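You operate a simulated robot arm through the tools that you are given. There is no shell and no other tool. Be economical: measure what you need, move in short steps, check, and stop when the job is done.

Carry out the task below with a simulated robot arm. There is one attempt and no reset: what you move stays moved.

## Task
The red patch has set: take its weight off, unclamp it and chalk its slate.
Fine: stand the weight in the middle of the table; use the yellow chalk holder and stand it back in the small wooden holder. A coat counts when it lies all over at full strength: go over it till it gets no stronger.

It is judged by the outcome, as a careful person would: the job done as asked, and still so three seconds after it is handed in. It fails if anything else is knocked over, pushed out of place, dropped, spilled or broken.

## Robot
A 6-joint arm with a two-finger parallel gripper, fixed in place. Base frame: the origin is at the foot of the arm, x ahead of it, y to its left, z up; the work surface is at about z = 74. Readings come in cm, rad, newtons and seconds.
With the tool pointing down near the work surface it reaches from about 36 to 82 cm from the base axis. Its first joint turns from -2.897 to 2.897 rad. Payload 3.91 kg.
The tool frame sits at the grasp point between the pads (the TCP): z along the fingers, y along the line on which they close. The tips reach 3 cm beyond it. The gripper opens to 11 cm. The fingers are 2 cm wide and 1 cm thick; the gripper's body (4.8 by 11.2 cm) begins 5.5 cm behind the TCP.
Orientation is told as [roll, pitch, yaw] about the base's x, y, z axes, in that order, counted from this pose: with the fingers straight down and closing along the base's y, the tool's x points along the base's -x, its y along +y and its z along -z.

## Interface
- The arm moves only by the tool step_arm. Its argument "series" is a list of rows, each a list of 2 entries, a list of its own where there are three numbers: the shift along the tool's x, y, z in cm, then the turn, a rotation vector about the tool's x, y, z in rad. In form: [[[x, y, z], [rx, ry, rz]], ...]. A call has 1 to 20 rows; each row shifts and turns the commanded pose from where the row before left it, along the tool's axes as they then stand. "hand" is the opening, from 0 (shut) to 1 (fully open), set as the call begins (left out, the last holds). Each row takes 0.2 s and may step no farther than 5 cm and 0.15 rad from the row before; otherwise, or with a gripper value out of range, the whole call is refused. Where a pose cannot be reached the arm comes as near as it can. A force on the tool above 40 N (or 10 N above the force at the start of the call, whichever is more), or a blocked arm, ends the call early, and 0.2 s more pass. The fingers move at their own pace (about 4.5 cm/s each) and stop on an object; they squeeze with about 39 N. The grip force told is the motor's: it shows also when the fingers shut on nothing. Time passes only in rows, and 0.2 s behind the last, so rows that do not move let the fingers close. The reply holds the time, the measured pose of the TCP, the force on the tool along the base axes, the opening and the grip force, in the units named above and with some noise, with the torque about the TCP (base axes, N m) and any sound that the robot's microphone picked up.
- Cameras (640 x 400 px; columns grow to the right, rows downward): "scene" is fixed at [3.84, -49.85, 156.56]; the picture's right is [0.69, -0.72, 0.00], its down [-0.57, -0.56, -0.60] and it looks along [0.43, 0.42, -0.80] (base axes); focal length 303 px, centre (320, 200). "wrist" rides on the gripper at [7.7, 0.7, -11.5] in the tool frame; the picture's right is [-0.09, 1.00, 0.00], its down [-0.80, -0.07, -0.59] and it looks along [-0.59, -0.05, 0.80] (tool axes); focal length 270 px, centre (320, 200). There is no depth. A picture from a camera that has moved, and an enlarged one, comes with that camera's place and axes in the base frame and with its lens. The place of the scene camera against the robot may be out by one fixed shift of up to 1.8 cm in any direction.
- capture(camera): a new picture of that camera. It takes no simulated time.
- lift_body(by): slides the trunk up (or, below 0, down) by that many cm; the arm rides with it, the base frame stays. It gives what a move gives, with no picture.
- enlarge(camera, box): a new picture of the part [left, top, right, bottom] of that camera's present view, enlarged. It takes no simulated time.
- job_done(): hands the job in; it is judged then, once.

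Work in short steps. Places have to be worked out from the pictures, the camera data and where the tool is seen: move nearer, look again, correct. Check each grasp and each placing, and mend what went wrong. You have 120 turns and 84 pictures in all, those below and enlarged ones among them. Open the gripper and draw the arm clear of the work before you hand the job in, unless the task says otherwise; then end with one line.

The tools are called as name(argument=value, ...) on one line, values as JSON. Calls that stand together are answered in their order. step_arm: Moves the arm, as the interface text tells. Its arguments: {"type":"object","properties":{"series":{"type":"array","items":{"type":"array"}},"hand":{"type":"number"}},"required":["series"]} The other tools are called the same way: lift_body (by) slides the trunk up or down; capture (camera) takes a picture; enlarge (camera, box) takes an enlarged picture of a part of a camera's view; job_done () hands the job in.

At the start:

```text
time: 0.0
position: [41.64, -1.7, 109.62]
orientation: [0.0, 0.001, 0.0]
force: [0.9, -0.4, -0.5]
torque: [-0.01, 0.04, -0.02]
finger_gap: 10.99
finger_force: 0.0
trunk travel left (down, up): [-50.0, 11.0]
```

scene: 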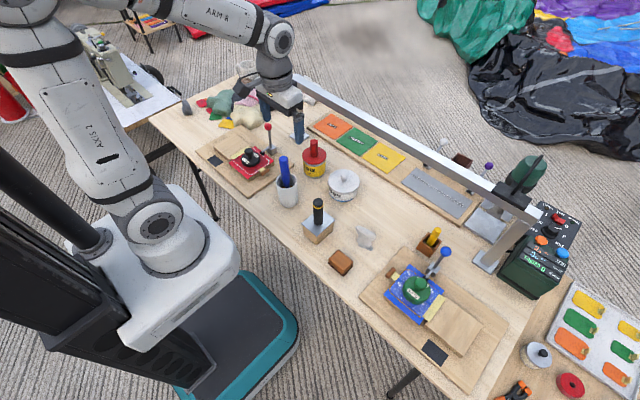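
wrist: 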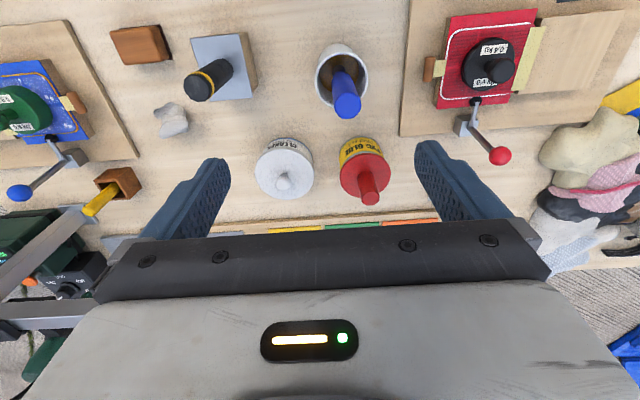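

I'll look closely first at the red patch station and at the chalk holder.

enlarge(camera="scene", box=[190, 110, 310, 205])

enlarge(camera="scene", box=[340, 210, 520, 380])

enlarge(camera="wrist", box=[400, 0, 640, 200])

```text
4.21 times, centred on (250, 158) of scene
camera zoom: at [3.84, -49.85, 156.56], right [0.69, -0.72, 0.0], down [-0.57, -0.56, -0.6], along [0.43, 0.42, -0.8], focal length 1277 px, centre (615, 379)
```

zoom: 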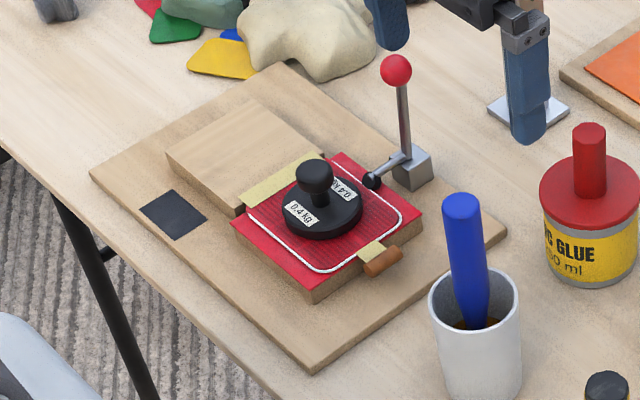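

```text
2.35 times, centred on (430, 295) of scene
camera zoom: at [3.84, -49.85, 156.56], right [0.69, -0.72, 0.0], down [-0.57, -0.56, -0.6], along [0.43, 0.42, -0.8], focal length 713 px, centre (61, -24)
```

zoom: 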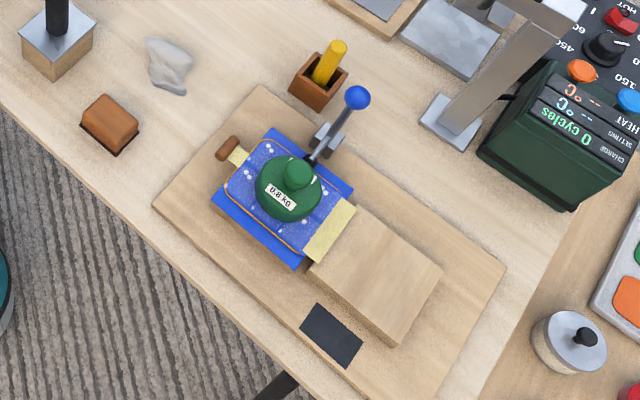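

```text
2.00 times, centred on (520, 100) of wrist
camera zoom: at [33.98, -1.09, 121.04], right [0.09, 1.0, 0.0], down [0.8, -0.07, 0.59], along [0.59, -0.05, -0.8], focal length 541 px, centre (-80, 400)
```

zoom: 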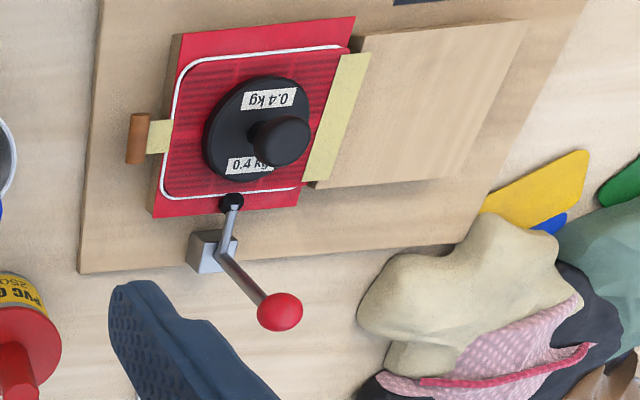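

The red station sits around x≈43–48, y≈21, with the black 0.4 kg weight on it. I'll move above it sideways, staying high, so the wrist camera can see it.

step_arm(series=[[[0, 4.5, 0], [0, 0, 0]], [[0, 4.5, 0], [0, 0, 0]], [[0, 4.5, 0], [0, 0, 0]], [[0, 4.5, 0], [0, 0, 0]], [[0, 2, 3], [0, 0, 0]], [[0, 0, 0], [0, 0, 0]]])

capture(camera="wrist")

```text
time: 1.4
position: [41.88, 18.64, 106.58]
orientation: [0.0, 0.0, 0.0]
force: [0.3, 0.1, 0.6]
torque: [-0.02, -0.02, 0.02]
finger_gap: 11.0
finger_force: 0.0
trunk travel left (down, up): [-50.0, 11.0]
```

```text
78 pictures are left
camera wrist: at [34.16, 19.21, 118.03], right [0.09, 1.0, 0.0], down [0.8, -0.07, 0.59], along [0.59, -0.05, -0.8], focal length 270 px, centre (320, 200)
```

wrist: 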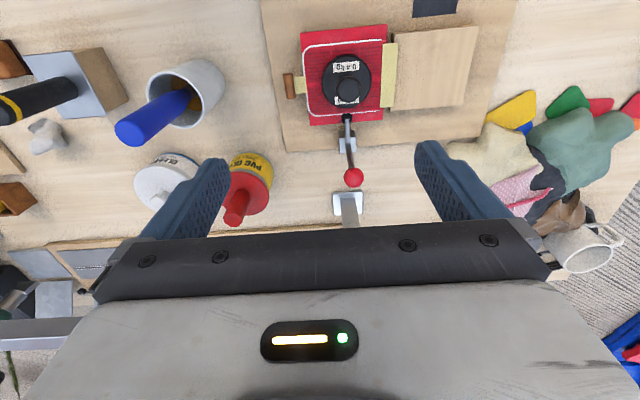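

Triangulating the two wrist views puts the weight's knob near (43.4, 21.8, 83). Next I'll take a closer look at the clamp.

enlarge(camera="wrist", box=[270, 0, 500, 220])

enlarge(camera="scene", box=[230, 100, 310, 180])

```text
1.82 times, centred on (385, 110) of wrist
camera zoom: at [34.16, 19.21, 118.03], right [0.09, 1.0, 0.0], down [0.8, -0.07, 0.59], along [0.59, -0.05, -0.8], focal length 491 px, centre (202, 364)
```

zoom: 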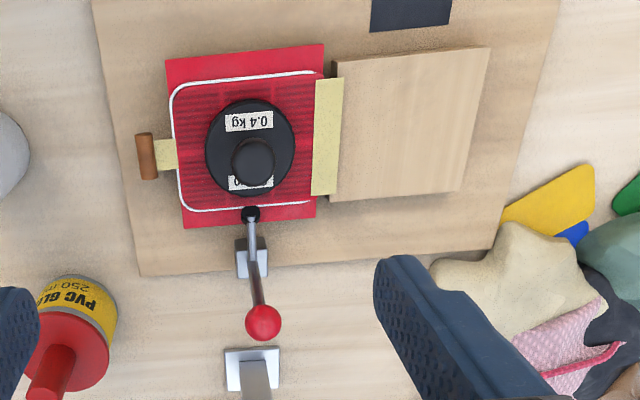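

```text
5.00 times, centred on (270, 140) of scene
camera zoom: at [3.84, -49.85, 156.56], right [0.69, -0.72, 0.0], down [-0.57, -0.56, -0.6], along [0.43, 0.42, -0.8], focal length 1516 px, centre (570, 500)
```

zoom: 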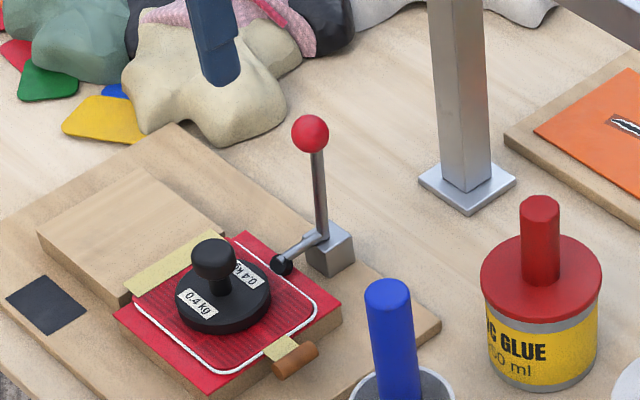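

The clamp ball is near (53.1, 22.0, 87.9). Its handle stands upright over a pivot at x≈52.5 and the foot reaches toward −x, so pushing the handle to +x should lift the foot. I'll take the weight off first, starting above the knob with the fingers partly closed.

step_arm(hand=0.5, series=[[[-1.5, 3.2, 3.5], [0, 0, 0]], [[0, 0, 4.5], [0, 0, 0]], [[0, 0, 4], [0, 0, 0]], [[0, 0, 0], [0, 0, 0]]])

capture(camera="wrist")

enlarge(camera="scene", box=[190, 90, 310, 205])

```text
time: 2.4
position: [42.96, 21.72, 94.47]
orientation: [0.0, 0.0, 0.0]
force: [0.7, 0.4, 0.2]
torque: [0.0, -0.02, 0.02]
finger_gap: 5.49
finger_force: 0.0
trunk travel left (down, up): [-50.0, 11.0]
```

```text
75 pictures are left
camera wrist: at [35.33, 22.21, 105.98], right [0.09, 1.0, 0.0], down [0.8, -0.07, 0.59], along [0.59, -0.05, -0.8], focal length 270 px, centre (320, 200)
```

wrist: 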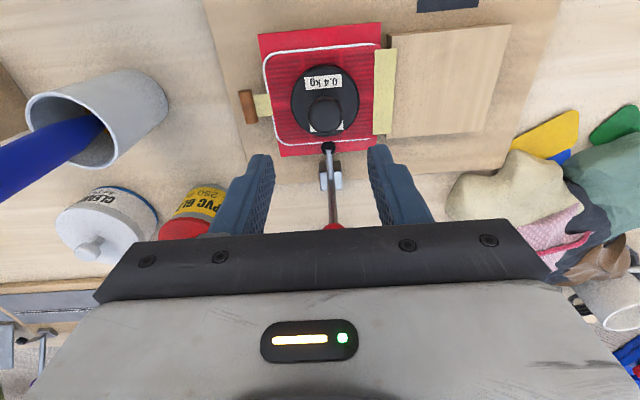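

```text
3.48 times, centred on (250, 148) of scene
camera zoom: at [3.84, -49.85, 156.56], right [0.69, -0.72, 0.0], down [-0.57, -0.56, -0.6], along [0.43, 0.42, -0.8], focal length 1055 px, centre (564, 383)
```

zoom: 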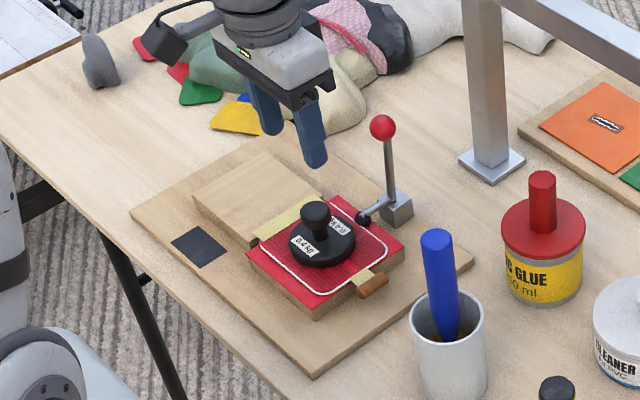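

The knob reads about (43.1, 22.0), so the tool is almost centred over it. I'll go down to z≈82.3, with the tips just above the disc.

step_arm(series=[[[0, 0.2, 4], [0, 0, 0]], [[0, 0, 4], [0, 0, 0]], [[0, 0, 2.5], [0, 0, 0]], [[0, 0, 1], [0, 0, 0]], [[0, 0, 0.5], [0, 0, 0]], [[0, 0, 0], [0, 0, 0]]])

capture(camera="wrist")

enlarge(camera="scene", box=[220, 120, 300, 190])

```text
time: 3.8
position: [43.05, 21.89, 82.54]
orientation: [0.0, 0.0, -0.001]
force: [0.6, 0.6, 0.1]
torque: [-0.01, 0.0, 0.04]
finger_gap: 5.5
finger_force: 0.1
trunk travel left (down, up): [-50.0, 11.0]
```

```text
73 pictures are left
camera wrist: at [35.39, 22.36, 93.97], right [0.09, 1.0, 0.0], down [0.8, -0.07, 0.59], along [0.59, -0.05, -0.8], focal length 270 px, centre (320, 200)
```

wrist: 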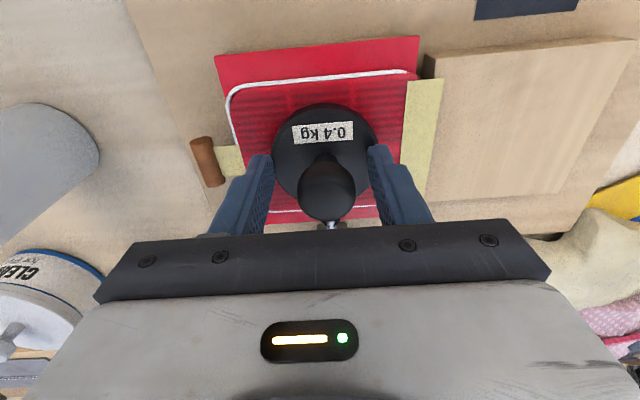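

```text
5.71 times, centred on (260, 155) of scene
camera zoom: at [3.84, -49.85, 156.56], right [0.69, -0.72, 0.0], down [-0.57, -0.56, -0.6], along [0.43, 0.42, -0.8], focal length 1733 px, centre (663, 457)
```

zoom: 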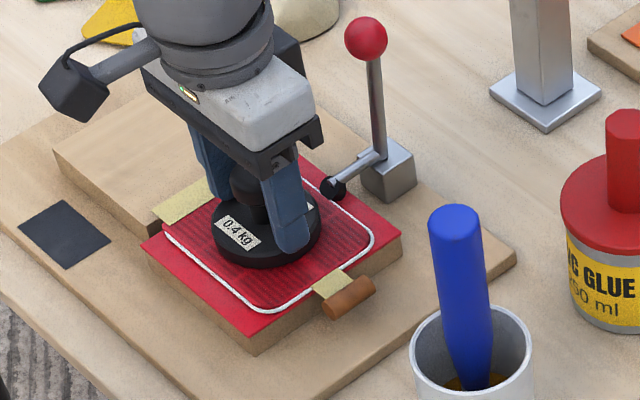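

The knob sits between the pads with no contact force. I'll close on it.

step_arm(hand=0, series=[[[0, 0, 0], [0, 0, 0]], [[0, 0, 0], [0, 0, 0]], [[0, 0, 0], [0, 0, 0]], [[0, 0, 0], [0, 0, 0]]])

```text
time: 4.8
position: [43.15, 21.76, 82.49]
orientation: [-0.002, -0.001, 0.0]
force: [-0.2, 0.9, 0.2]
torque: [0.01, 0.01, -0.02]
finger_gap: 3.01
finger_force: 38.9
trunk travel left (down, up): [-50.0, 11.0]
```

The grip is firm at a 3.0 cm gap. I'll lift straight up and check.

step_arm(series=[[[0, 0, -1], [0, 0, 0]], [[0, 0, -3], [0, 0, 0]], [[0, 0, -4], [0, 0, 0]], [[0, 0, -5], [0, 0, 0]], [[0, 0, -5], [0, 0, 0]], [[0, 0, -2], [0, 0, 0]], [[0, 0, 0], [0, 0, 0]]])

capture(camera="wrist")

capture(camera="scene")

```text
time: 6.4
position: [43.31, 21.59, 102.36]
orientation: [0.002, 0.0, 0.0]
force: [-0.7, 1.0, 0.2]
torque: [0.0, 0.01, 0.0]
finger_gap: 0.0
finger_force: 37.6
trunk travel left (down, up): [-50.0, 11.0]
```

```text
71 pictures are left
camera wrist: at [35.58, 22.21, 113.95], right [0.09, 1.0, 0.0], down [0.8, -0.07, 0.59], along [0.59, -0.05, -0.8], focal length 270 px, centre (320, 200)
```

wrist: 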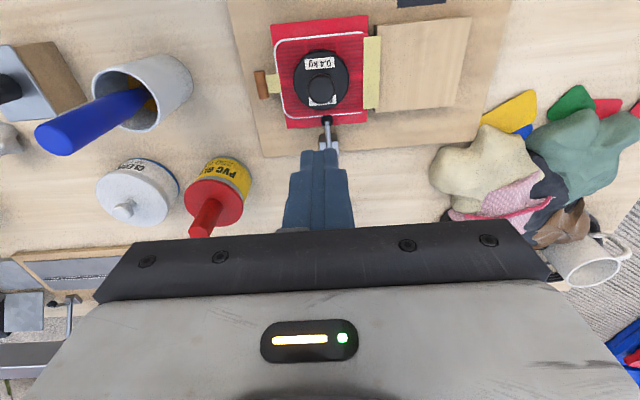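

```text
70 pictures are left
```

scene: 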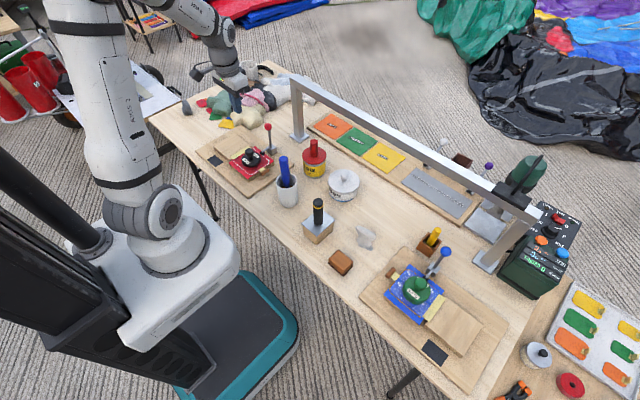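

The weight slipped out and stayed where it was, unmoved. My refined triangulation puts the knob at about (43.5, 21.9, 81.8), so I'll grip again slightly further forward and lower, then lift slowly.

step_arm(hand=0.5, series=[[[0, 0, 0], [0, 0, 0]], [[0, 0, 0], [0, 0, 0]], [[-0.3, 0.2, 4], [0, 0, 0]], [[0, 0, 5], [0, 0, 0]], [[0, 0, 5], [0, 0, 0]], [[0, 0, 4], [0, 0, 0]], [[0, 0, 1.5], [0, 0, 0]], [[0, 0, 0.6], [0, 0, 0]], [[0, 0, 0], [0, 0, 0]]])

enlarge(camera="wrist", box=[200, 80, 440, 240])

enlarge(camera="scene", box=[235, 140, 275, 170])

```text
time: 8.4
position: [43.57, 21.98, 82.41]
orientation: [0.0, 0.0, -0.001]
force: [-0.6, 0.2, -0.2]
torque: [0.0, -0.02, 0.01]
finger_gap: 5.5
finger_force: 0.1
trunk travel left (down, up): [-50.0, 11.0]
```

```text
2.50 times, centred on (320, 160) of wrist
camera zoom: at [35.85, 22.44, 93.9], right [0.09, 1.0, 0.0], down [0.8, -0.07, 0.59], along [0.59, -0.05, -0.8], focal length 676 px, centre (320, 300)
```

zoom: 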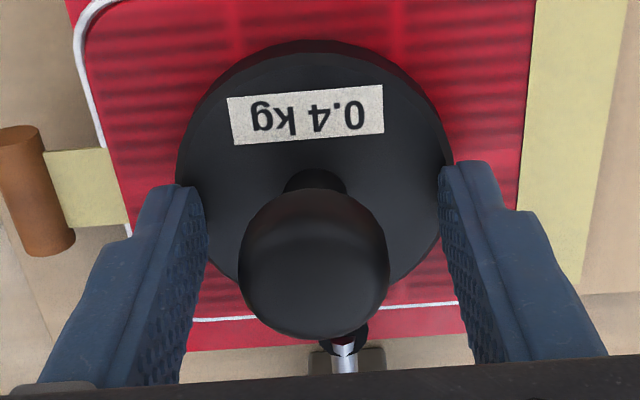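

```text
13.33 times, centred on (255, 155) of scene
camera zoom: at [3.84, -49.85, 156.56], right [0.69, -0.72, 0.0], down [-0.57, -0.56, -0.6], along [0.43, 0.42, -0.8], focal length 4043 px, centre (1187, 800)
```

zoom: 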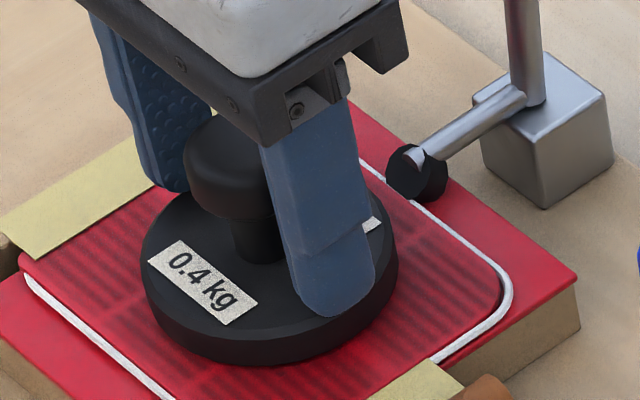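

The knob is centred between the pads and the tips are just above the disc. I'll grip it and lift slowly.

step_arm(hand=0, series=[[[0, 0, 0], [0, 0, 0]], [[0, 0, 0], [0, 0, 0]], [[0, 0, 0], [0, 0, 0]], [[0, 0, 0], [0, 0, 0]], [[0, 0, -0.3], [0, 0, 0]], [[0, 0, -0.4], [0, 0, 0]], [[0, 0, -0.5], [0, 0, 0]], [[0, 0, 0], [0, 0, 0]]])

enlarge(camera="scene", box=[235, 140, 275, 170])

```text
time: 10.2
position: [43.5, 21.94, 83.64]
orientation: [-0.001, 0.001, 0.0]
force: [-0.2, -0.6, -3.8]
torque: [0.02, -0.01, 0.01]
finger_gap: 3.0
finger_force: 39.2
trunk travel left (down, up): [-50.0, 11.0]
```

```text
13.33 times, centred on (255, 155) of scene
camera zoom: at [3.84, -49.85, 156.56], right [0.69, -0.72, 0.0], down [-0.57, -0.56, -0.6], along [0.43, 0.42, -0.8], focal length 4043 px, centre (1187, 800)
```

zoom: 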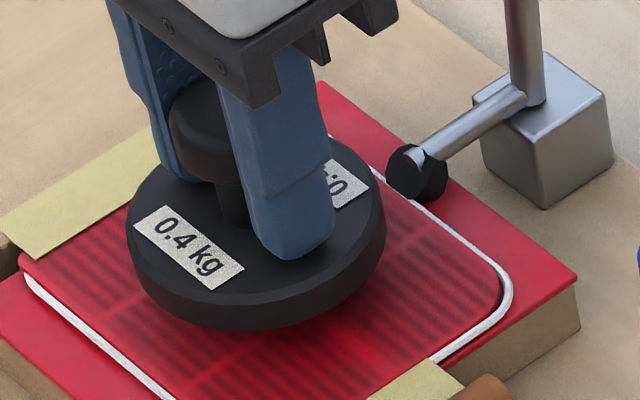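

It's holding now, with 3.8 N of weight on the tool. I'll raise it gently.

step_arm(series=[[[0, 0, -1], [0, 0, 0]], [[0, 0, -2], [0, 0, 0]], [[0, 0, -3], [0, 0, 0]], [[0, 0, -3], [0, 0, 0]], [[0, 0, -3], [0, 0, 0]], [[0, 0, -3], [0, 0, 0]], [[0, 0, -2], [0, 0, 0]], [[0, 0, -1], [0, 0, 0]], [[0, 0, 0], [0, 0, 0]]])

```text
time: 12.2
position: [43.38, 21.93, 101.68]
orientation: [0.0, 0.0, -0.001]
force: [-1.0, 0.4, -4.2]
torque: [-0.01, -0.01, 0.0]
finger_gap: 2.99
finger_force: 39.1
trunk travel left (down, up): [-50.0, 11.0]
```

Still holding at z 101.7. Next I'll carry it smoothly in −y to about y≈−5 and look there.

step_arm(series=[[[0, -1, 0], [0, 0, 0]], [[0, -2.5, 0], [0, 0, 0]], [[0, -4, -1], [0, 0, 0]], [[0, -4, -1], [0, 0, 0]], [[0, -4, -1], [0, 0, 0]], [[0, -4, 0], [0, 0, 0]], [[0, -4, 0], [0, 0, 0]], [[-0.5, -2.5, 0], [0, 0, 0]], [[0, -1, 0], [0, 0, 0]], [[0, 0, 0], [0, 0, 0]]])

capture(camera="wrist")

capture(camera="scene")

```text
time: 14.4
position: [44.09, -5.09, 104.62]
orientation: [-0.001, -0.001, 0.001]
force: [-0.1, -0.1, -3.8]
torque: [0.02, 0.0, 0.02]
finger_gap: 3.01
finger_force: 38.7
trunk travel left (down, up): [-50.0, 11.0]
```

```text
66 pictures are left
camera wrist: at [36.32, -4.6, 116.09], right [0.09, 1.0, 0.0], down [0.8, -0.07, 0.59], along [0.59, -0.05, -0.8], focal length 270 px, centre (320, 200)
```

wrist: 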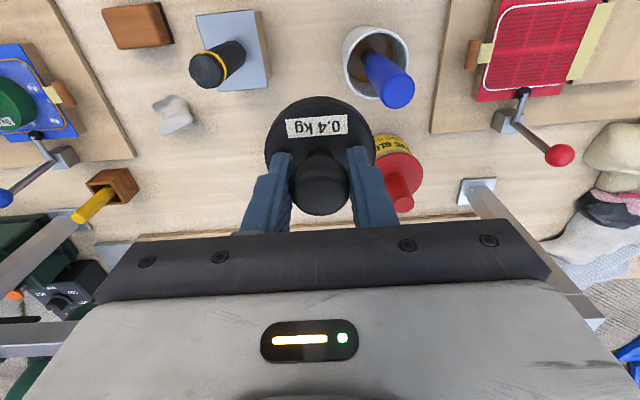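

```text
65 pictures are left
```

scene: 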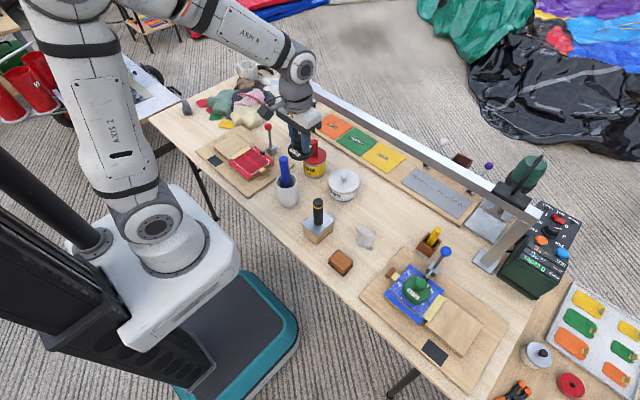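

The free middle spot lies between the mug, glue tin and cleaner tin, near (49.7, −2.7). The blue pen stands tall at about (41.8, 0.5, 95), so I'll yaw 25° to keep the wrist camera away from it. First I move above the spot.

step_arm(series=[[[-2, 1, 0], [0, 0, 0]], [[-3, 1.4, 0], [0, 0, 0]], [[-0.6, 0, 0], [0, 0, -0.146]], [[0, 0, 0], [0, 0, -0.147]], [[0, 0, 0], [0, 0, -0.147]], [[0, 0, 0], [0, 0, 0]]])

capture(camera="wrist")

enlarge(camera="scene", box=[240, 80, 400, 260])

```text
time: 15.8
position: [49.68, -2.63, 104.6]
orientation: [0.001, -0.001, 0.438]
force: [0.4, 0.3, -4.6]
torque: [0.02, -0.01, 0.0]
finger_gap: 2.99
finger_force: 39.2
trunk travel left (down, up): [-50.0, 11.0]
```

```text
64 pictures are left
camera wrist: at [42.38, -5.43, 116.16], right [-0.35, 0.94, 0.0], down [0.75, 0.28, 0.59], along [0.56, 0.21, -0.8], focal length 270 px, centre (320, 200)
```

wrist: 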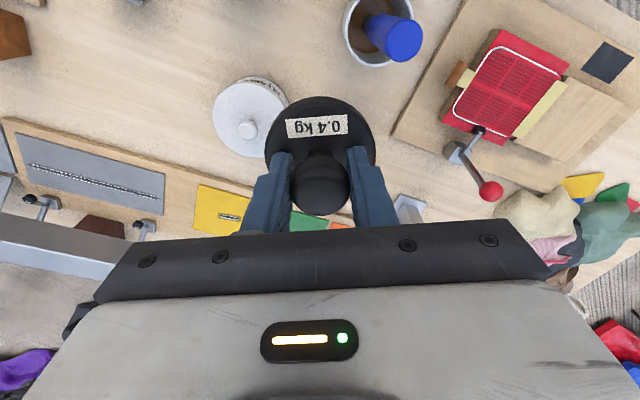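

```text
2.22 times, centred on (320, 170) of scene
camera zoom: at [3.84, -49.85, 156.56], right [0.69, -0.72, 0.0], down [-0.57, -0.56, -0.6], along [0.43, 0.42, -0.8], focal length 674 px, centre (320, 267)
```

zoom: 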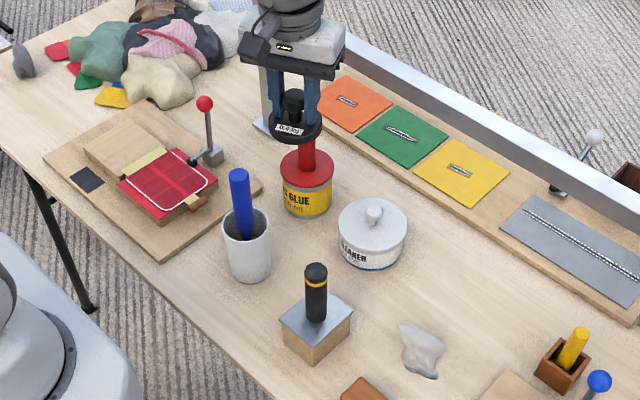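

The spot below looks clear. I'll lower to z≈86 and look from the scene camera.

step_arm(series=[[[0, 0, 2], [0, 0, 0]], [[0, 0, 4], [0, 0, 0]], [[0, 0, 4], [0, 0, 0]], [[0, 0, 4], [0, 0, 0]], [[0, 0, 3], [0, 0, 0]], [[0, 0, 1.5], [0, 0, 0]], [[0, 0, 0], [0, 0, 0]]])

enlarge(camera="scene", box=[250, 110, 370, 230])

capture(camera="wrist")

```text
time: 17.4
position: [49.7, -2.74, 86.28]
orientation: [0.0, -0.001, 0.441]
force: [-0.1, -0.6, -3.7]
torque: [0.02, 0.01, 0.01]
finger_gap: 3.02
finger_force: 39.1
trunk travel left (down, up): [-50.0, 11.0]
```

```text
3.33 times, centred on (310, 170) of scene
camera zoom: at [3.84, -49.85, 156.56], right [0.69, -0.72, 0.0], down [-0.57, -0.56, -0.6], along [0.43, 0.42, -0.8], focal length 1011 px, centre (353, 300)
```

zoom: 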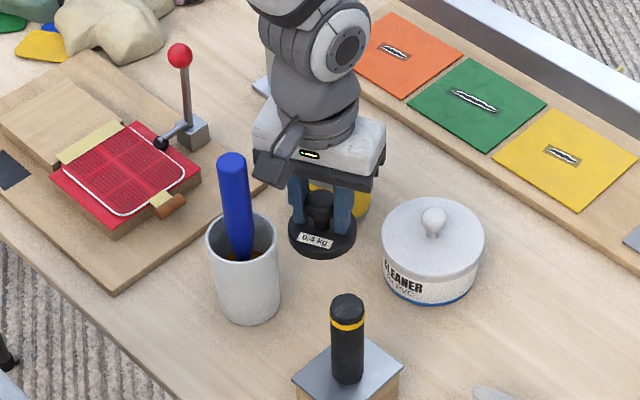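

```text
61 pictures are left
camera wrist: at [42.36, -5.51, 97.79], right [-0.34, 0.94, 0.0], down [0.76, 0.28, 0.59], along [0.56, 0.2, -0.8], focal length 270 px, centre (320, 200)
```

wrist: 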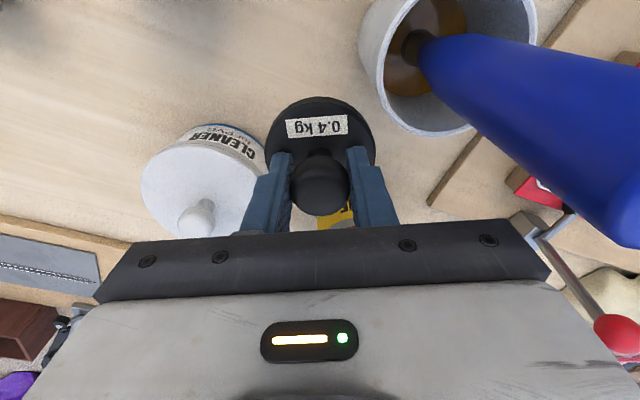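

There's clear space on all sides. I'll lower in small steps until it touches the table.

step_arm(series=[[[0, 0, 2], [0, 0, 0]], [[0, 0, 2], [0, 0, 0]], [[0, 0, 1], [0, 0, 0]], [[0, 0, 0.5], [0, 0, 0]], [[0, 0, 0.3], [0, 0, 0]], [[0, 0, 0], [0, 0, 0]]])

enlarge(camera="scene", box=[280, 150, 340, 200])

```text
time: 18.8
position: [49.67, -2.59, 80.29]
orientation: [0.0, -0.001, 0.439]
force: [0.4, 0.1, -4.4]
torque: [0.01, 0.01, 0.03]
finger_gap: 3.03
finger_force: 39.6
trunk travel left (down, up): [-50.0, 11.0]
```

```text
8.00 times, centred on (310, 175) of scene
camera zoom: at [3.84, -49.85, 156.56], right [0.69, -0.72, 0.0], down [-0.57, -0.56, -0.6], along [0.43, 0.42, -0.8], focal length 2426 px, centre (400, 400)
```

zoom: 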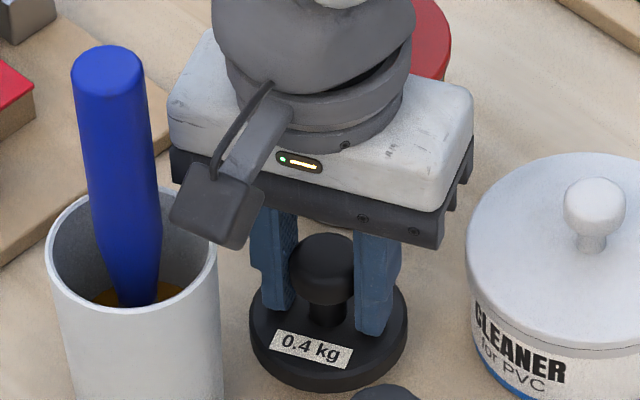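

Almost down. I'll continue in 0.2 cm steps and watch the force.

step_arm(series=[[[0, 0, 0.2], [0, 0, 0]], [[0, 0, 0.2], [0, 0, 0]], [[0, 0, 0.2], [0, 0, 0]], [[0, 0, 0.2], [0, 0, 0]], [[0, 0, 0], [0, 0, 0]]])

```text
time: 20.0
position: [49.62, -2.62, 79.48]
orientation: [0.0, 0.0, 0.439]
force: [-0.1, 0.4, -4.3]
torque: [-0.01, 0.01, -0.01]
finger_gap: 3.03
finger_force: 38.6
trunk travel left (down, up): [-50.0, 11.0]
```

step_arm(series=[[[0, 0, 0.2], [0, 0, 0]], [[0, 0, 0.15], [0, 0, 0]], [[0, 0, 0], [0, 0, 0]]])

```text
time: 20.8
position: [49.62, -2.55, 79.1]
orientation: [0.001, 0.0, 0.441]
force: [0.0, 0.1, -4.4]
torque: [0.0, 0.0, -0.02]
finger_gap: 3.02
finger_force: 39.5
trunk travel left (down, up): [-50.0, 11.0]
```

Still free, with the full weight on the tool. I'll keep stepping down.

step_arm(series=[[[0, 0, 0.15], [0, 0, 0]], [[0, 0, 0.15], [0, 0, 0]], [[0, 0, 0], [0, 0, 0]]])

```text
time: 21.6
position: [49.46, -2.61, 78.9]
orientation: [-0.002, -0.002, 0.44]
force: [4.4, -2.0, 15.0]
torque: [0.76, 0.97, -0.06]
finger_gap: 3.02
finger_force: 39.4
trunk travel left (down, up): [-50.0, 11.0]
```

That's contact, with 15 N of push. I'll ease up 0.1 cm, then release by opening to a modest gap.

step_arm(series=[[[0, 0, -0.12], [0, 0, 0]], [[0, 0, 0], [0, 0, 0]]])

step_arm(hand=0.45, series=[[[0, 0, 0], [0, 0, 0]], [[0, 0, 0], [0, 0, 0]], [[0, 0, 0], [0, 0, 0]], [[0, 0, 0], [0, 0, 0]]])

enlarge(camera="scene", box=[280, 150, 340, 200])

```text
time: 22.2
position: [49.56, -2.55, 78.96]
orientation: [0.002, 0.0, 0.438]
force: [5.2, -1.8, 13.9]
torque: [0.75, 0.95, -0.1]
finger_gap: 3.03
finger_force: 39.1
trunk travel left (down, up): [-50.0, 11.0]
```

```text
time: 23.2
position: [49.53, -2.7, 79.1]
orientation: [-0.002, 0.001, 0.438]
force: [5.1, -2.0, 15.4]
torque: [0.59, 0.78, -0.08]
finger_gap: 4.97
finger_force: 0.0
trunk travel left (down, up): [-50.0, 11.0]
```

```text
8.00 times, centred on (310, 175) of scene
camera zoom: at [3.84, -49.85, 156.56], right [0.69, -0.72, 0.0], down [-0.57, -0.56, -0.6], along [0.43, 0.42, -0.8], focal length 2426 px, centre (400, 400)
```

zoom: 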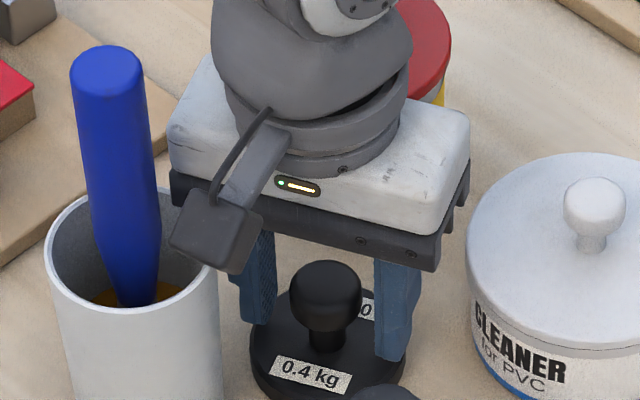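

The 15 N remains after release, so it's the wrist camera's housing resting on the mug rim rather than the weight. I'll raise straight up and check that the mug is undisturbed.

step_arm(series=[[[0, 0, -0.5], [0, 0, 0]], [[0, 0, -1.5], [0, 0, 0]], [[0, 0, -3], [0, 0, 0]], [[0, 0, -4], [0, 0, 0]], [[0, 0, -5], [0, 0, 0]], [[0, 0, -5], [0, 0, 0]], [[0, 0, -4], [0, 0, 0]], [[0, 0, 0], [0, 0, 0]]])

enlarge(camera="scene", box=[250, 110, 370, 230])

capture(camera="wrist")

```text
time: 25.0
position: [49.76, -2.75, 102.37]
orientation: [-0.001, 0.0, 0.44]
force: [0.7, 0.0, 0.6]
torque: [0.02, -0.01, 0.03]
finger_gap: 4.94
finger_force: 0.0
trunk travel left (down, up): [-50.0, 11.0]
```

```text
3.33 times, centred on (310, 170) of scene
camera zoom: at [3.84, -49.85, 156.56], right [0.69, -0.72, 0.0], down [-0.57, -0.56, -0.6], along [0.43, 0.42, -0.8], focal length 1011 px, centre (353, 300)
```

zoom: 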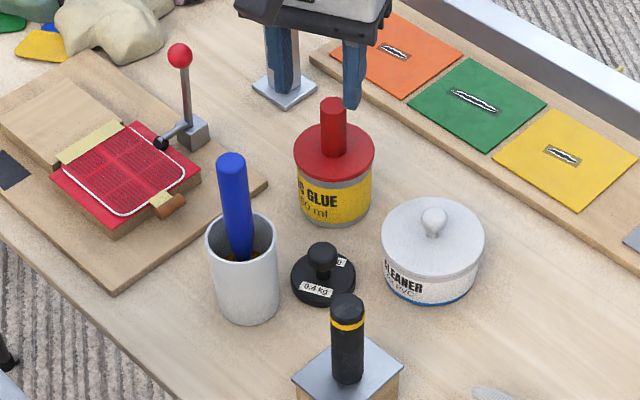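

```text
57 pictures are left
camera wrist: at [42.5, -5.47, 113.9], right [-0.34, 0.94, 0.0], down [0.76, 0.28, 0.59], along [0.56, 0.2, -0.8], focal length 270 px, centre (320, 200)
```

wrist: 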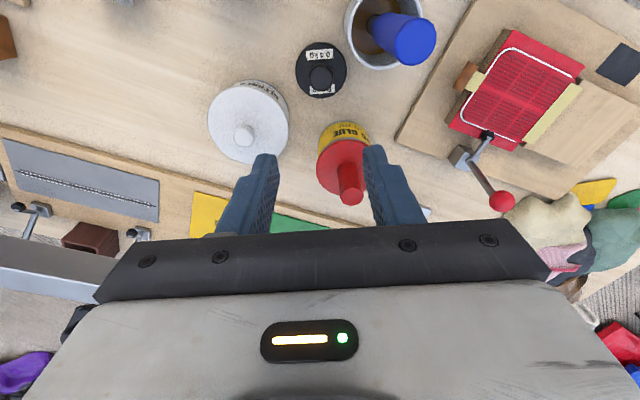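

The mug hasn't moved and the weight stands in the free middle spot. Next is the clamp: I'll undo the yaw and move to y≈22 in front of the ball, then tilt the tool so the gripper body stays away from the overhead beam.

step_arm(hand=0.5, series=[[[0, 0, 0], [0, 0, 0.147]], [[0, 0, 0], [0, 0, 0.147]], [[0, 0, 0], [0, 0, 0.146]], [[0.5, 4.5, 0], [0, 0, 0]], [[0.5, 5, 0], [0, 0, 0]], [[0.5, 5, 0], [0, 0, 0]], [[0.5, 5, 0], [0, 0, 0]], [[1, 4.7, 0], [0, 0, 0]], [[0, 0.4, 0], [0, -0.12, 0]], [[0, 0, 0], [0, -0.12, 0]], [[0, 0, 0], [0, -0.12, 0]], [[0, 0, 0], [0, -0.12, 0]], [[0, 0, 0], [0, -0.12, 0]], [[0, 0, 0], [0, 0, 0]]])

capture(camera="wrist")

capture(camera="scene")

```text
refused: row 5 steps farther than a row can; nothing moved
```

```text
56 pictures are left
camera wrist: at [42.5, -5.47, 113.9], right [-0.34, 0.94, 0.0], down [0.76, 0.28, 0.59], along [0.56, 0.2, -0.8], focal length 270 px, centre (320, 200)
```

wrist: 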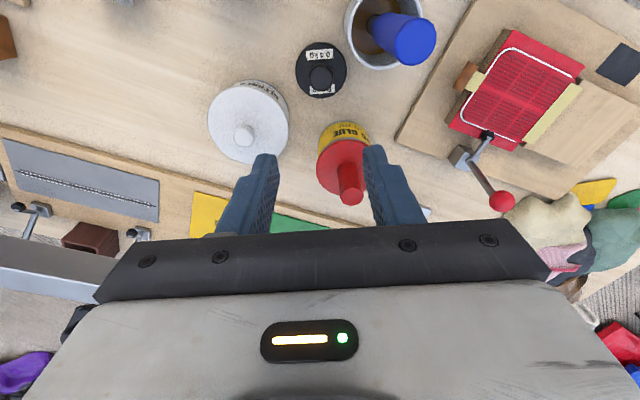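

```text
55 pictures are left
```

scene: 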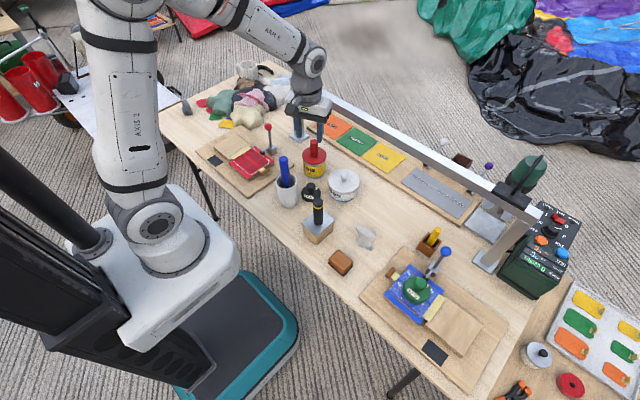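

That call was refused because one step was slightly too long. I'll retry with shorter rows.

step_arm(hand=0.5, series=[[[0, 0, 0], [0, 0, 0.147]], [[0, 0, 0], [0, 0, 0.147]], [[0, 0, 0], [0, 0, 0.146]], [[0.5, 4, 0], [0, 0, 0]], [[0.5, 4.3, 0], [0, 0, 0]], [[0.5, 4.3, 0], [0, 0, 0]], [[0.5, 4.3, 0], [0, 0, 0]], [[1, 4.3, 0], [0, 0, 0]], [[0, 3.4, 0], [0, 0, 0]], [[0, 0, 0], [0, -0.12, 0]], [[0, 0, 0], [0, -0.12, 0]], [[0, 0, 0], [0, -0.12, 0]], [[0, 0, 0], [0, -0.12, 0]], [[0, 0, 0], [0, -0.12, 0]], [[0, 0, 0], [0, 0, 0]]])

capture(camera="wrist")

enlarge(camera="scene", box=[190, 40, 350, 180])

```text
time: 28.2
position: [46.57, 21.93, 102.04]
orientation: [0.001, -0.599, 0.0]
force: [0.2, 0.6, -0.2]
torque: [-0.02, -0.01, 0.0]
finger_gap: 5.53
finger_force: 0.1
trunk travel left (down, up): [-50.0, 11.0]
```

```text
54 pictures are left
camera wrist: at [33.79, 22.51, 107.11], right [0.07, 1.0, 0.05], down [0.33, -0.07, 0.94], along [0.94, -0.05, -0.33], focal length 270 px, centre (320, 200)
```

wrist: 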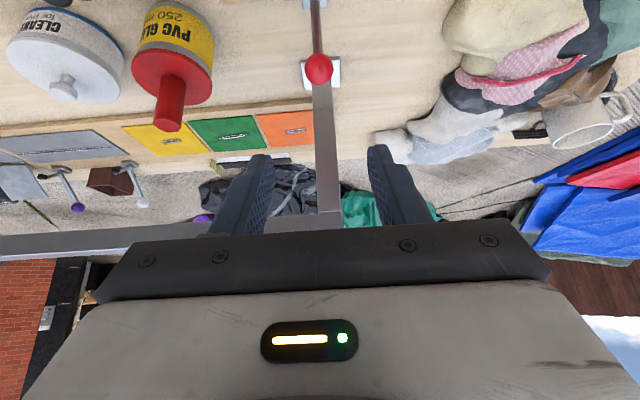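

```text
2.86 times, centred on (270, 110) of scene
camera zoom: at [3.84, -49.85, 156.56], right [0.69, -0.72, 0.0], down [-0.57, -0.56, -0.6], along [0.43, 0.42, -0.8], focal length 866 px, centre (463, 457)
```

zoom: 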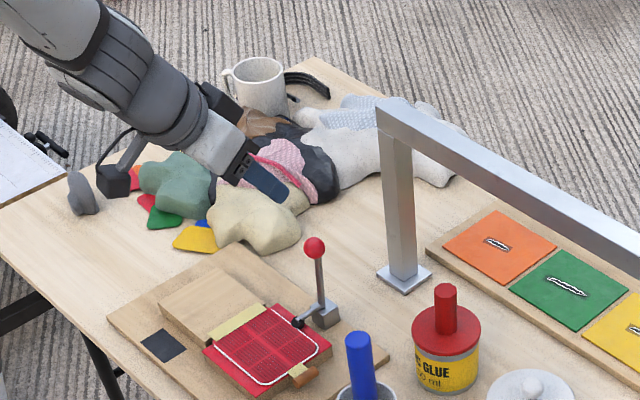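

With the tool tilted 0.6 rad, the ball reads (53.1, 21.9, 87.6) and the beam is at x≈67, z≈97. I'll advance so the fingers straddle the ball.

step_arm(series=[[[2.66, 0, 1], [0, 0, 0]], [[0, 0, 4.5], [0, 0, 0]], [[0, 0, 4.5], [0, 0, 0]], [[0, 0, 3], [0, 0, 0]], [[0, 0, 1.8], [0, 0, 0]], [[0, 0, 0], [0, 0, 0]]])

capture(camera="wrist")

enlarge(camera="scene", box=[220, 90, 320, 180])

```text
time: 29.6
position: [53.05, 21.98, 88.22]
orientation: [0.0, -0.599, -0.001]
force: [0.3, 0.7, 0.1]
torque: [0.02, -0.01, 0.02]
finger_gap: 5.48
finger_force: 0.0
trunk travel left (down, up): [-50.0, 11.0]
```

```text
52 pictures are left
camera wrist: at [40.17, 22.47, 93.43], right [0.07, 1.0, 0.05], down [0.32, -0.07, 0.94], along [0.94, -0.05, -0.33], focal length 270 px, centre (320, 200)
```

wrist: 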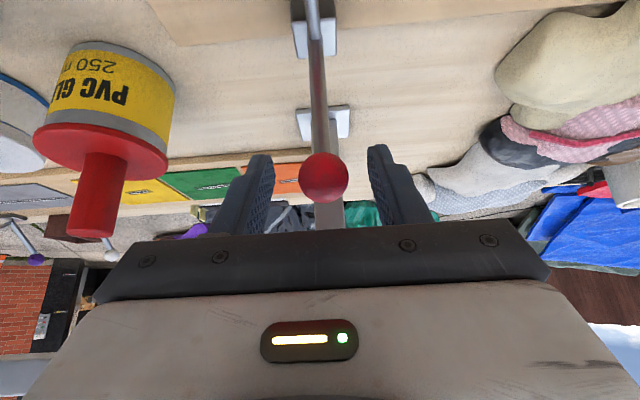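

```text
4.44 times, centred on (270, 135) of scene
camera zoom: at [3.84, -49.85, 156.56], right [0.69, -0.72, 0.0], down [-0.57, -0.56, -0.6], along [0.43, 0.42, -0.8], focal length 1348 px, centre (542, 489)
```

zoom: 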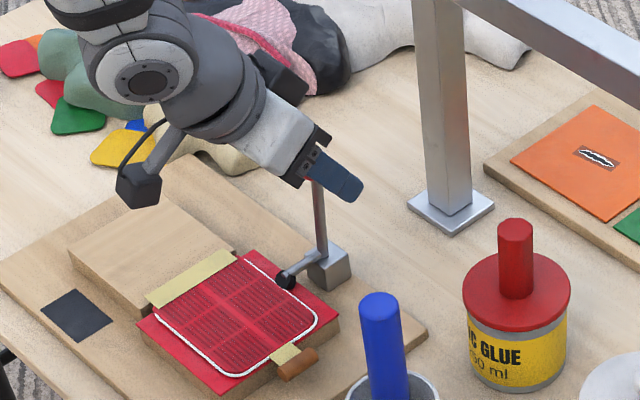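

The ball is squarely between the fingers. I'll grip it and try the first part of the arc, toward +x, watching the force.

step_arm(hand=0, series=[[[0, 0, 0], [0, 0, 0]], [[0, 0, 0], [0, 0, 0]], [[0, 0, 0], [0, 0, 0]], [[0, 0, 0], [0, 0, 0]], [[-0.65, 0, 0.72], [0, 0, 0]], [[-0.65, 0, 0.72], [0, 0, 0]], [[0, 0, 0], [0, 0, 0]]])

enlarge(camera="scene", box=[240, 100, 300, 160])

```text
time: 31.2
position: [54.55, 22.05, 87.99]
orientation: [0.0, -0.606, 0.002]
force: [-7.5, 20.4, 26.3]
torque: [0.19, 1.05, 0.09]
finger_gap: 2.6
finger_force: 45.2
trunk travel left (down, up): [-50.0, 11.0]
```

```text
6.67 times, centred on (270, 130) of scene
camera zoom: at [3.84, -49.85, 156.56], right [0.69, -0.72, 0.0], down [-0.57, -0.56, -0.6], along [0.43, 0.42, -0.8], focal length 2021 px, centre (653, 667)
```

zoom: 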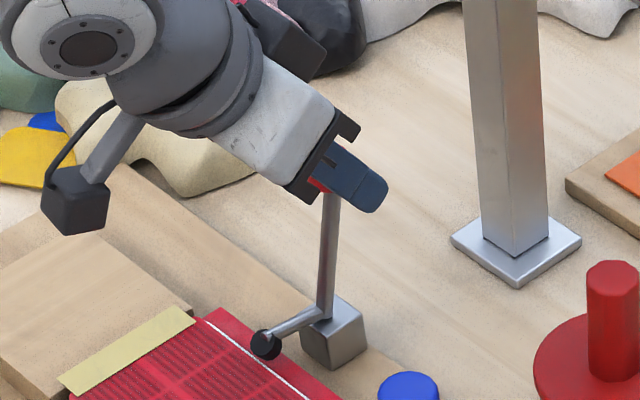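

The ball moves with about 7 N of resistance, but the tool is pushing down (26 N) and sideways. I'll ease it up and over slightly to follow the true arc.

step_arm(series=[[[-0.25, 0.2, -0.35], [0, 0, 0]], [[0, 0, 0], [0, 0, 0]]])

capture(camera="wrist")

```text
time: 31.8
position: [54.7, 22.01, 87.92]
orientation: [-0.005, -0.598, 0.002]
force: [2.1, 5.0, -10.9]
torque: [-0.1, -0.41, -0.04]
finger_gap: 2.6
finger_force: 44.9
trunk travel left (down, up): [-50.0, 11.0]
```

```text
49 pictures are left
camera wrist: at [41.88, 22.7, 93.16], right [0.07, 1.0, 0.05], down [0.33, -0.07, 0.94], along [0.94, -0.05, -0.33], focal length 270 px, centre (320, 200)
```

wrist: 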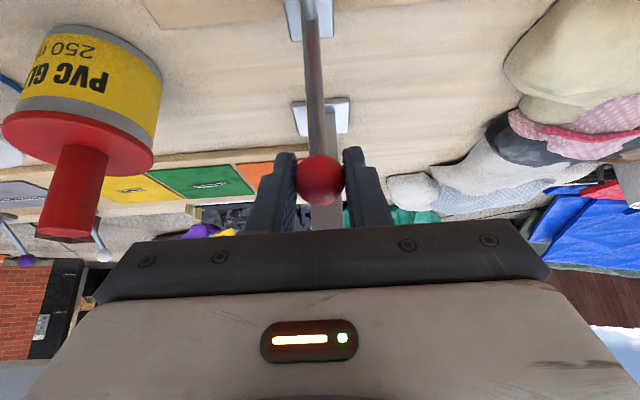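

The forces are small now and the ball is turning in the grip. I'll continue along the arc in small bits.

step_arm(series=[[[-0.47, 0.03, 0.69], [0, 0, 0]], [[-0.48, 0.03, 0.7], [0, 0, 0]], [[0, 0, 0], [0, 0, 0]]])

```text
time: 32.6
position: [56.04, 22.2, 87.58]
orientation: [0.0, -0.599, -0.002]
force: [-15.0, -12.6, -0.3]
torque: [-0.08, 1.33, -0.12]
finger_gap: 2.63
finger_force: 45.9
trunk travel left (down, up): [-50.0, 11.0]
```

step_arm(series=[[[-0.38, -0.1, 0.72], [0, 0, 0]], [[-0.38, 0, 0.73], [0, 0, 0]], [[0, 0, 0], [0, 0, 0]]])

enlarge(camera="scene", box=[240, 100, 300, 160])

```text
time: 33.4
position: [57.56, 21.97, 86.84]
orientation: [0.0, -0.603, 0.001]
force: [-7.4, -7.8, 8.3]
torque: [-0.02, 1.06, 0.05]
finger_gap: 2.63
finger_force: 45.2
trunk travel left (down, up): [-50.0, 11.0]
```

```text
6.67 times, centred on (270, 130) of scene
camera zoom: at [3.84, -49.85, 156.56], right [0.69, -0.72, 0.0], down [-0.57, -0.56, -0.6], along [0.43, 0.42, -0.8], focal length 2021 px, centre (653, 667)
```

zoom: 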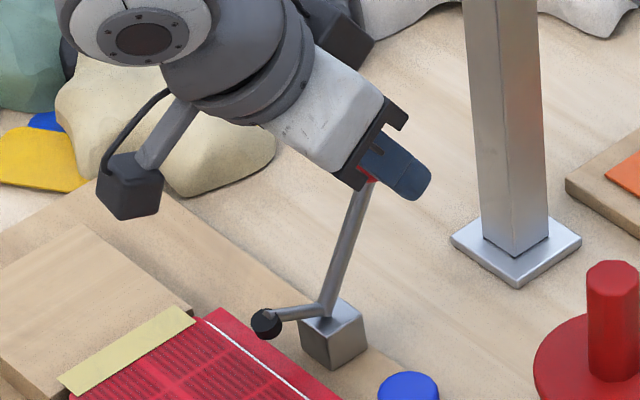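

The foot is lifting off the patch. I'll continue around the arc.

step_arm(series=[[[-0.32, -0.05, 0.9], [0, 0, 0]], [[-0.28, 0, 0.94], [0, 0, 0]], [[0, 0, 0], [0, 0, 0]]])

```text
time: 34.2
position: [59.16, 22.11, 85.94]
orientation: [0.0, -0.606, -0.002]
force: [2.0, 11.4, 19.1]
torque: [0.09, 1.09, 0.03]
finger_gap: 2.58
finger_force: 44.6
trunk travel left (down, up): [-50.0, 11.0]
```

The arc fits a centre of about (53.2, 77.5) with radius 10.4. I'll follow that further.

step_arm(series=[[[-0.3, 0.05, 0.82], [0, 0, 0]], [[-0.27, 0, 0.9], [0, 0, 0]], [[0, 0, 0], [0, 0, 0]]])

enlarge(camera="scene", box=[240, 100, 300, 160])

```text
time: 34.8
position: [59.77, 22.04, 85.11]
orientation: [0.001, -0.601, 0.001]
force: [-25.6, -4.9, 26.3]
torque: [0.03, 0.11, 0.09]
finger_gap: 2.6
finger_force: 44.8
trunk travel left (down, up): [-50.0, 11.0]
stopped in row 2: the force on the tool passed its limit at 43 N (the readings are from after the stop); the commanded pose is now the measured one
```

```text
6.67 times, centred on (270, 130) of scene
camera zoom: at [3.84, -49.85, 156.56], right [0.69, -0.72, 0.0], down [-0.57, -0.56, -0.6], along [0.43, 0.42, -0.8], focal length 2021 px, centre (653, 667)
```

zoom: 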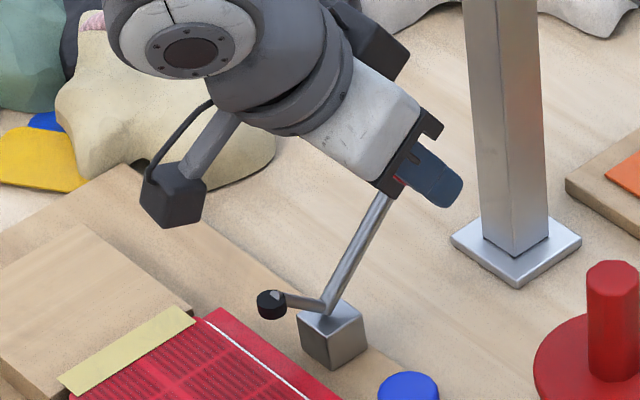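

The resistance is now along the direction of travel, so the lever is at its end stop with the foot well clear of the patch. I'll relax a little, then open.

step_arm(series=[[[0.12, 0, -0.25], [0, 0, 0]], [[0, 0, 0], [0, 0, 0]]])

step_arm(hand=0.5, series=[[[0, 0, 0], [0, 0, 0]], [[0, 0, 0], [0, 0, 0]], [[0, 0, 0], [0, 0, 0]], [[0, 0, -1], [0, 0, 0]], [[0, 0, -3], [0, 0, 0]], [[0, 0, -4], [0, 0, 0]], [[0, 0, -4], [0, 0, 0]], [[0, 0, 0], [0, 0, 0]]])

enlarge(camera="scene", box=[210, 90, 310, 190])

```text
time: 35.4
position: [59.65, 22.04, 85.19]
orientation: [0.002, -0.603, 0.002]
force: [-12.2, -1.4, 18.7]
torque: [-0.03, -0.84, 0.01]
finger_gap: 2.58
finger_force: 45.1
trunk travel left (down, up): [-50.0, 11.0]
```

```text
time: 37.2
position: [53.19, 22.1, 94.57]
orientation: [-0.002, -0.598, 0.0]
force: [-0.2, -0.1, 0.0]
torque: [0.04, 0.02, 0.01]
finger_gap: 5.49
finger_force: 0.1
trunk travel left (down, up): [-50.0, 11.0]
```

```text
4.00 times, centred on (260, 140) of scene
camera zoom: at [3.84, -49.85, 156.56], right [0.69, -0.72, 0.0], down [-0.57, -0.56, -0.6], along [0.43, 0.42, -0.8], focal length 1213 px, centre (560, 440)
```

zoom: 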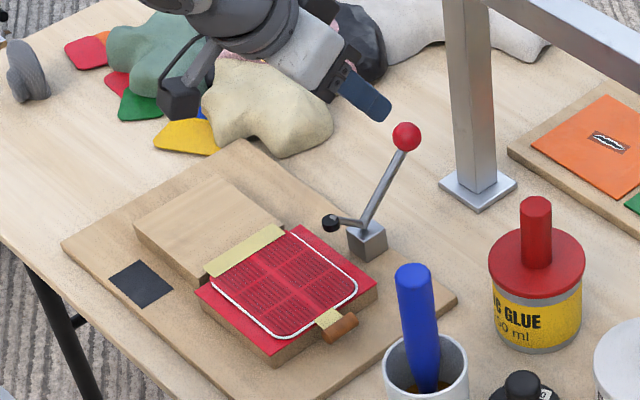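

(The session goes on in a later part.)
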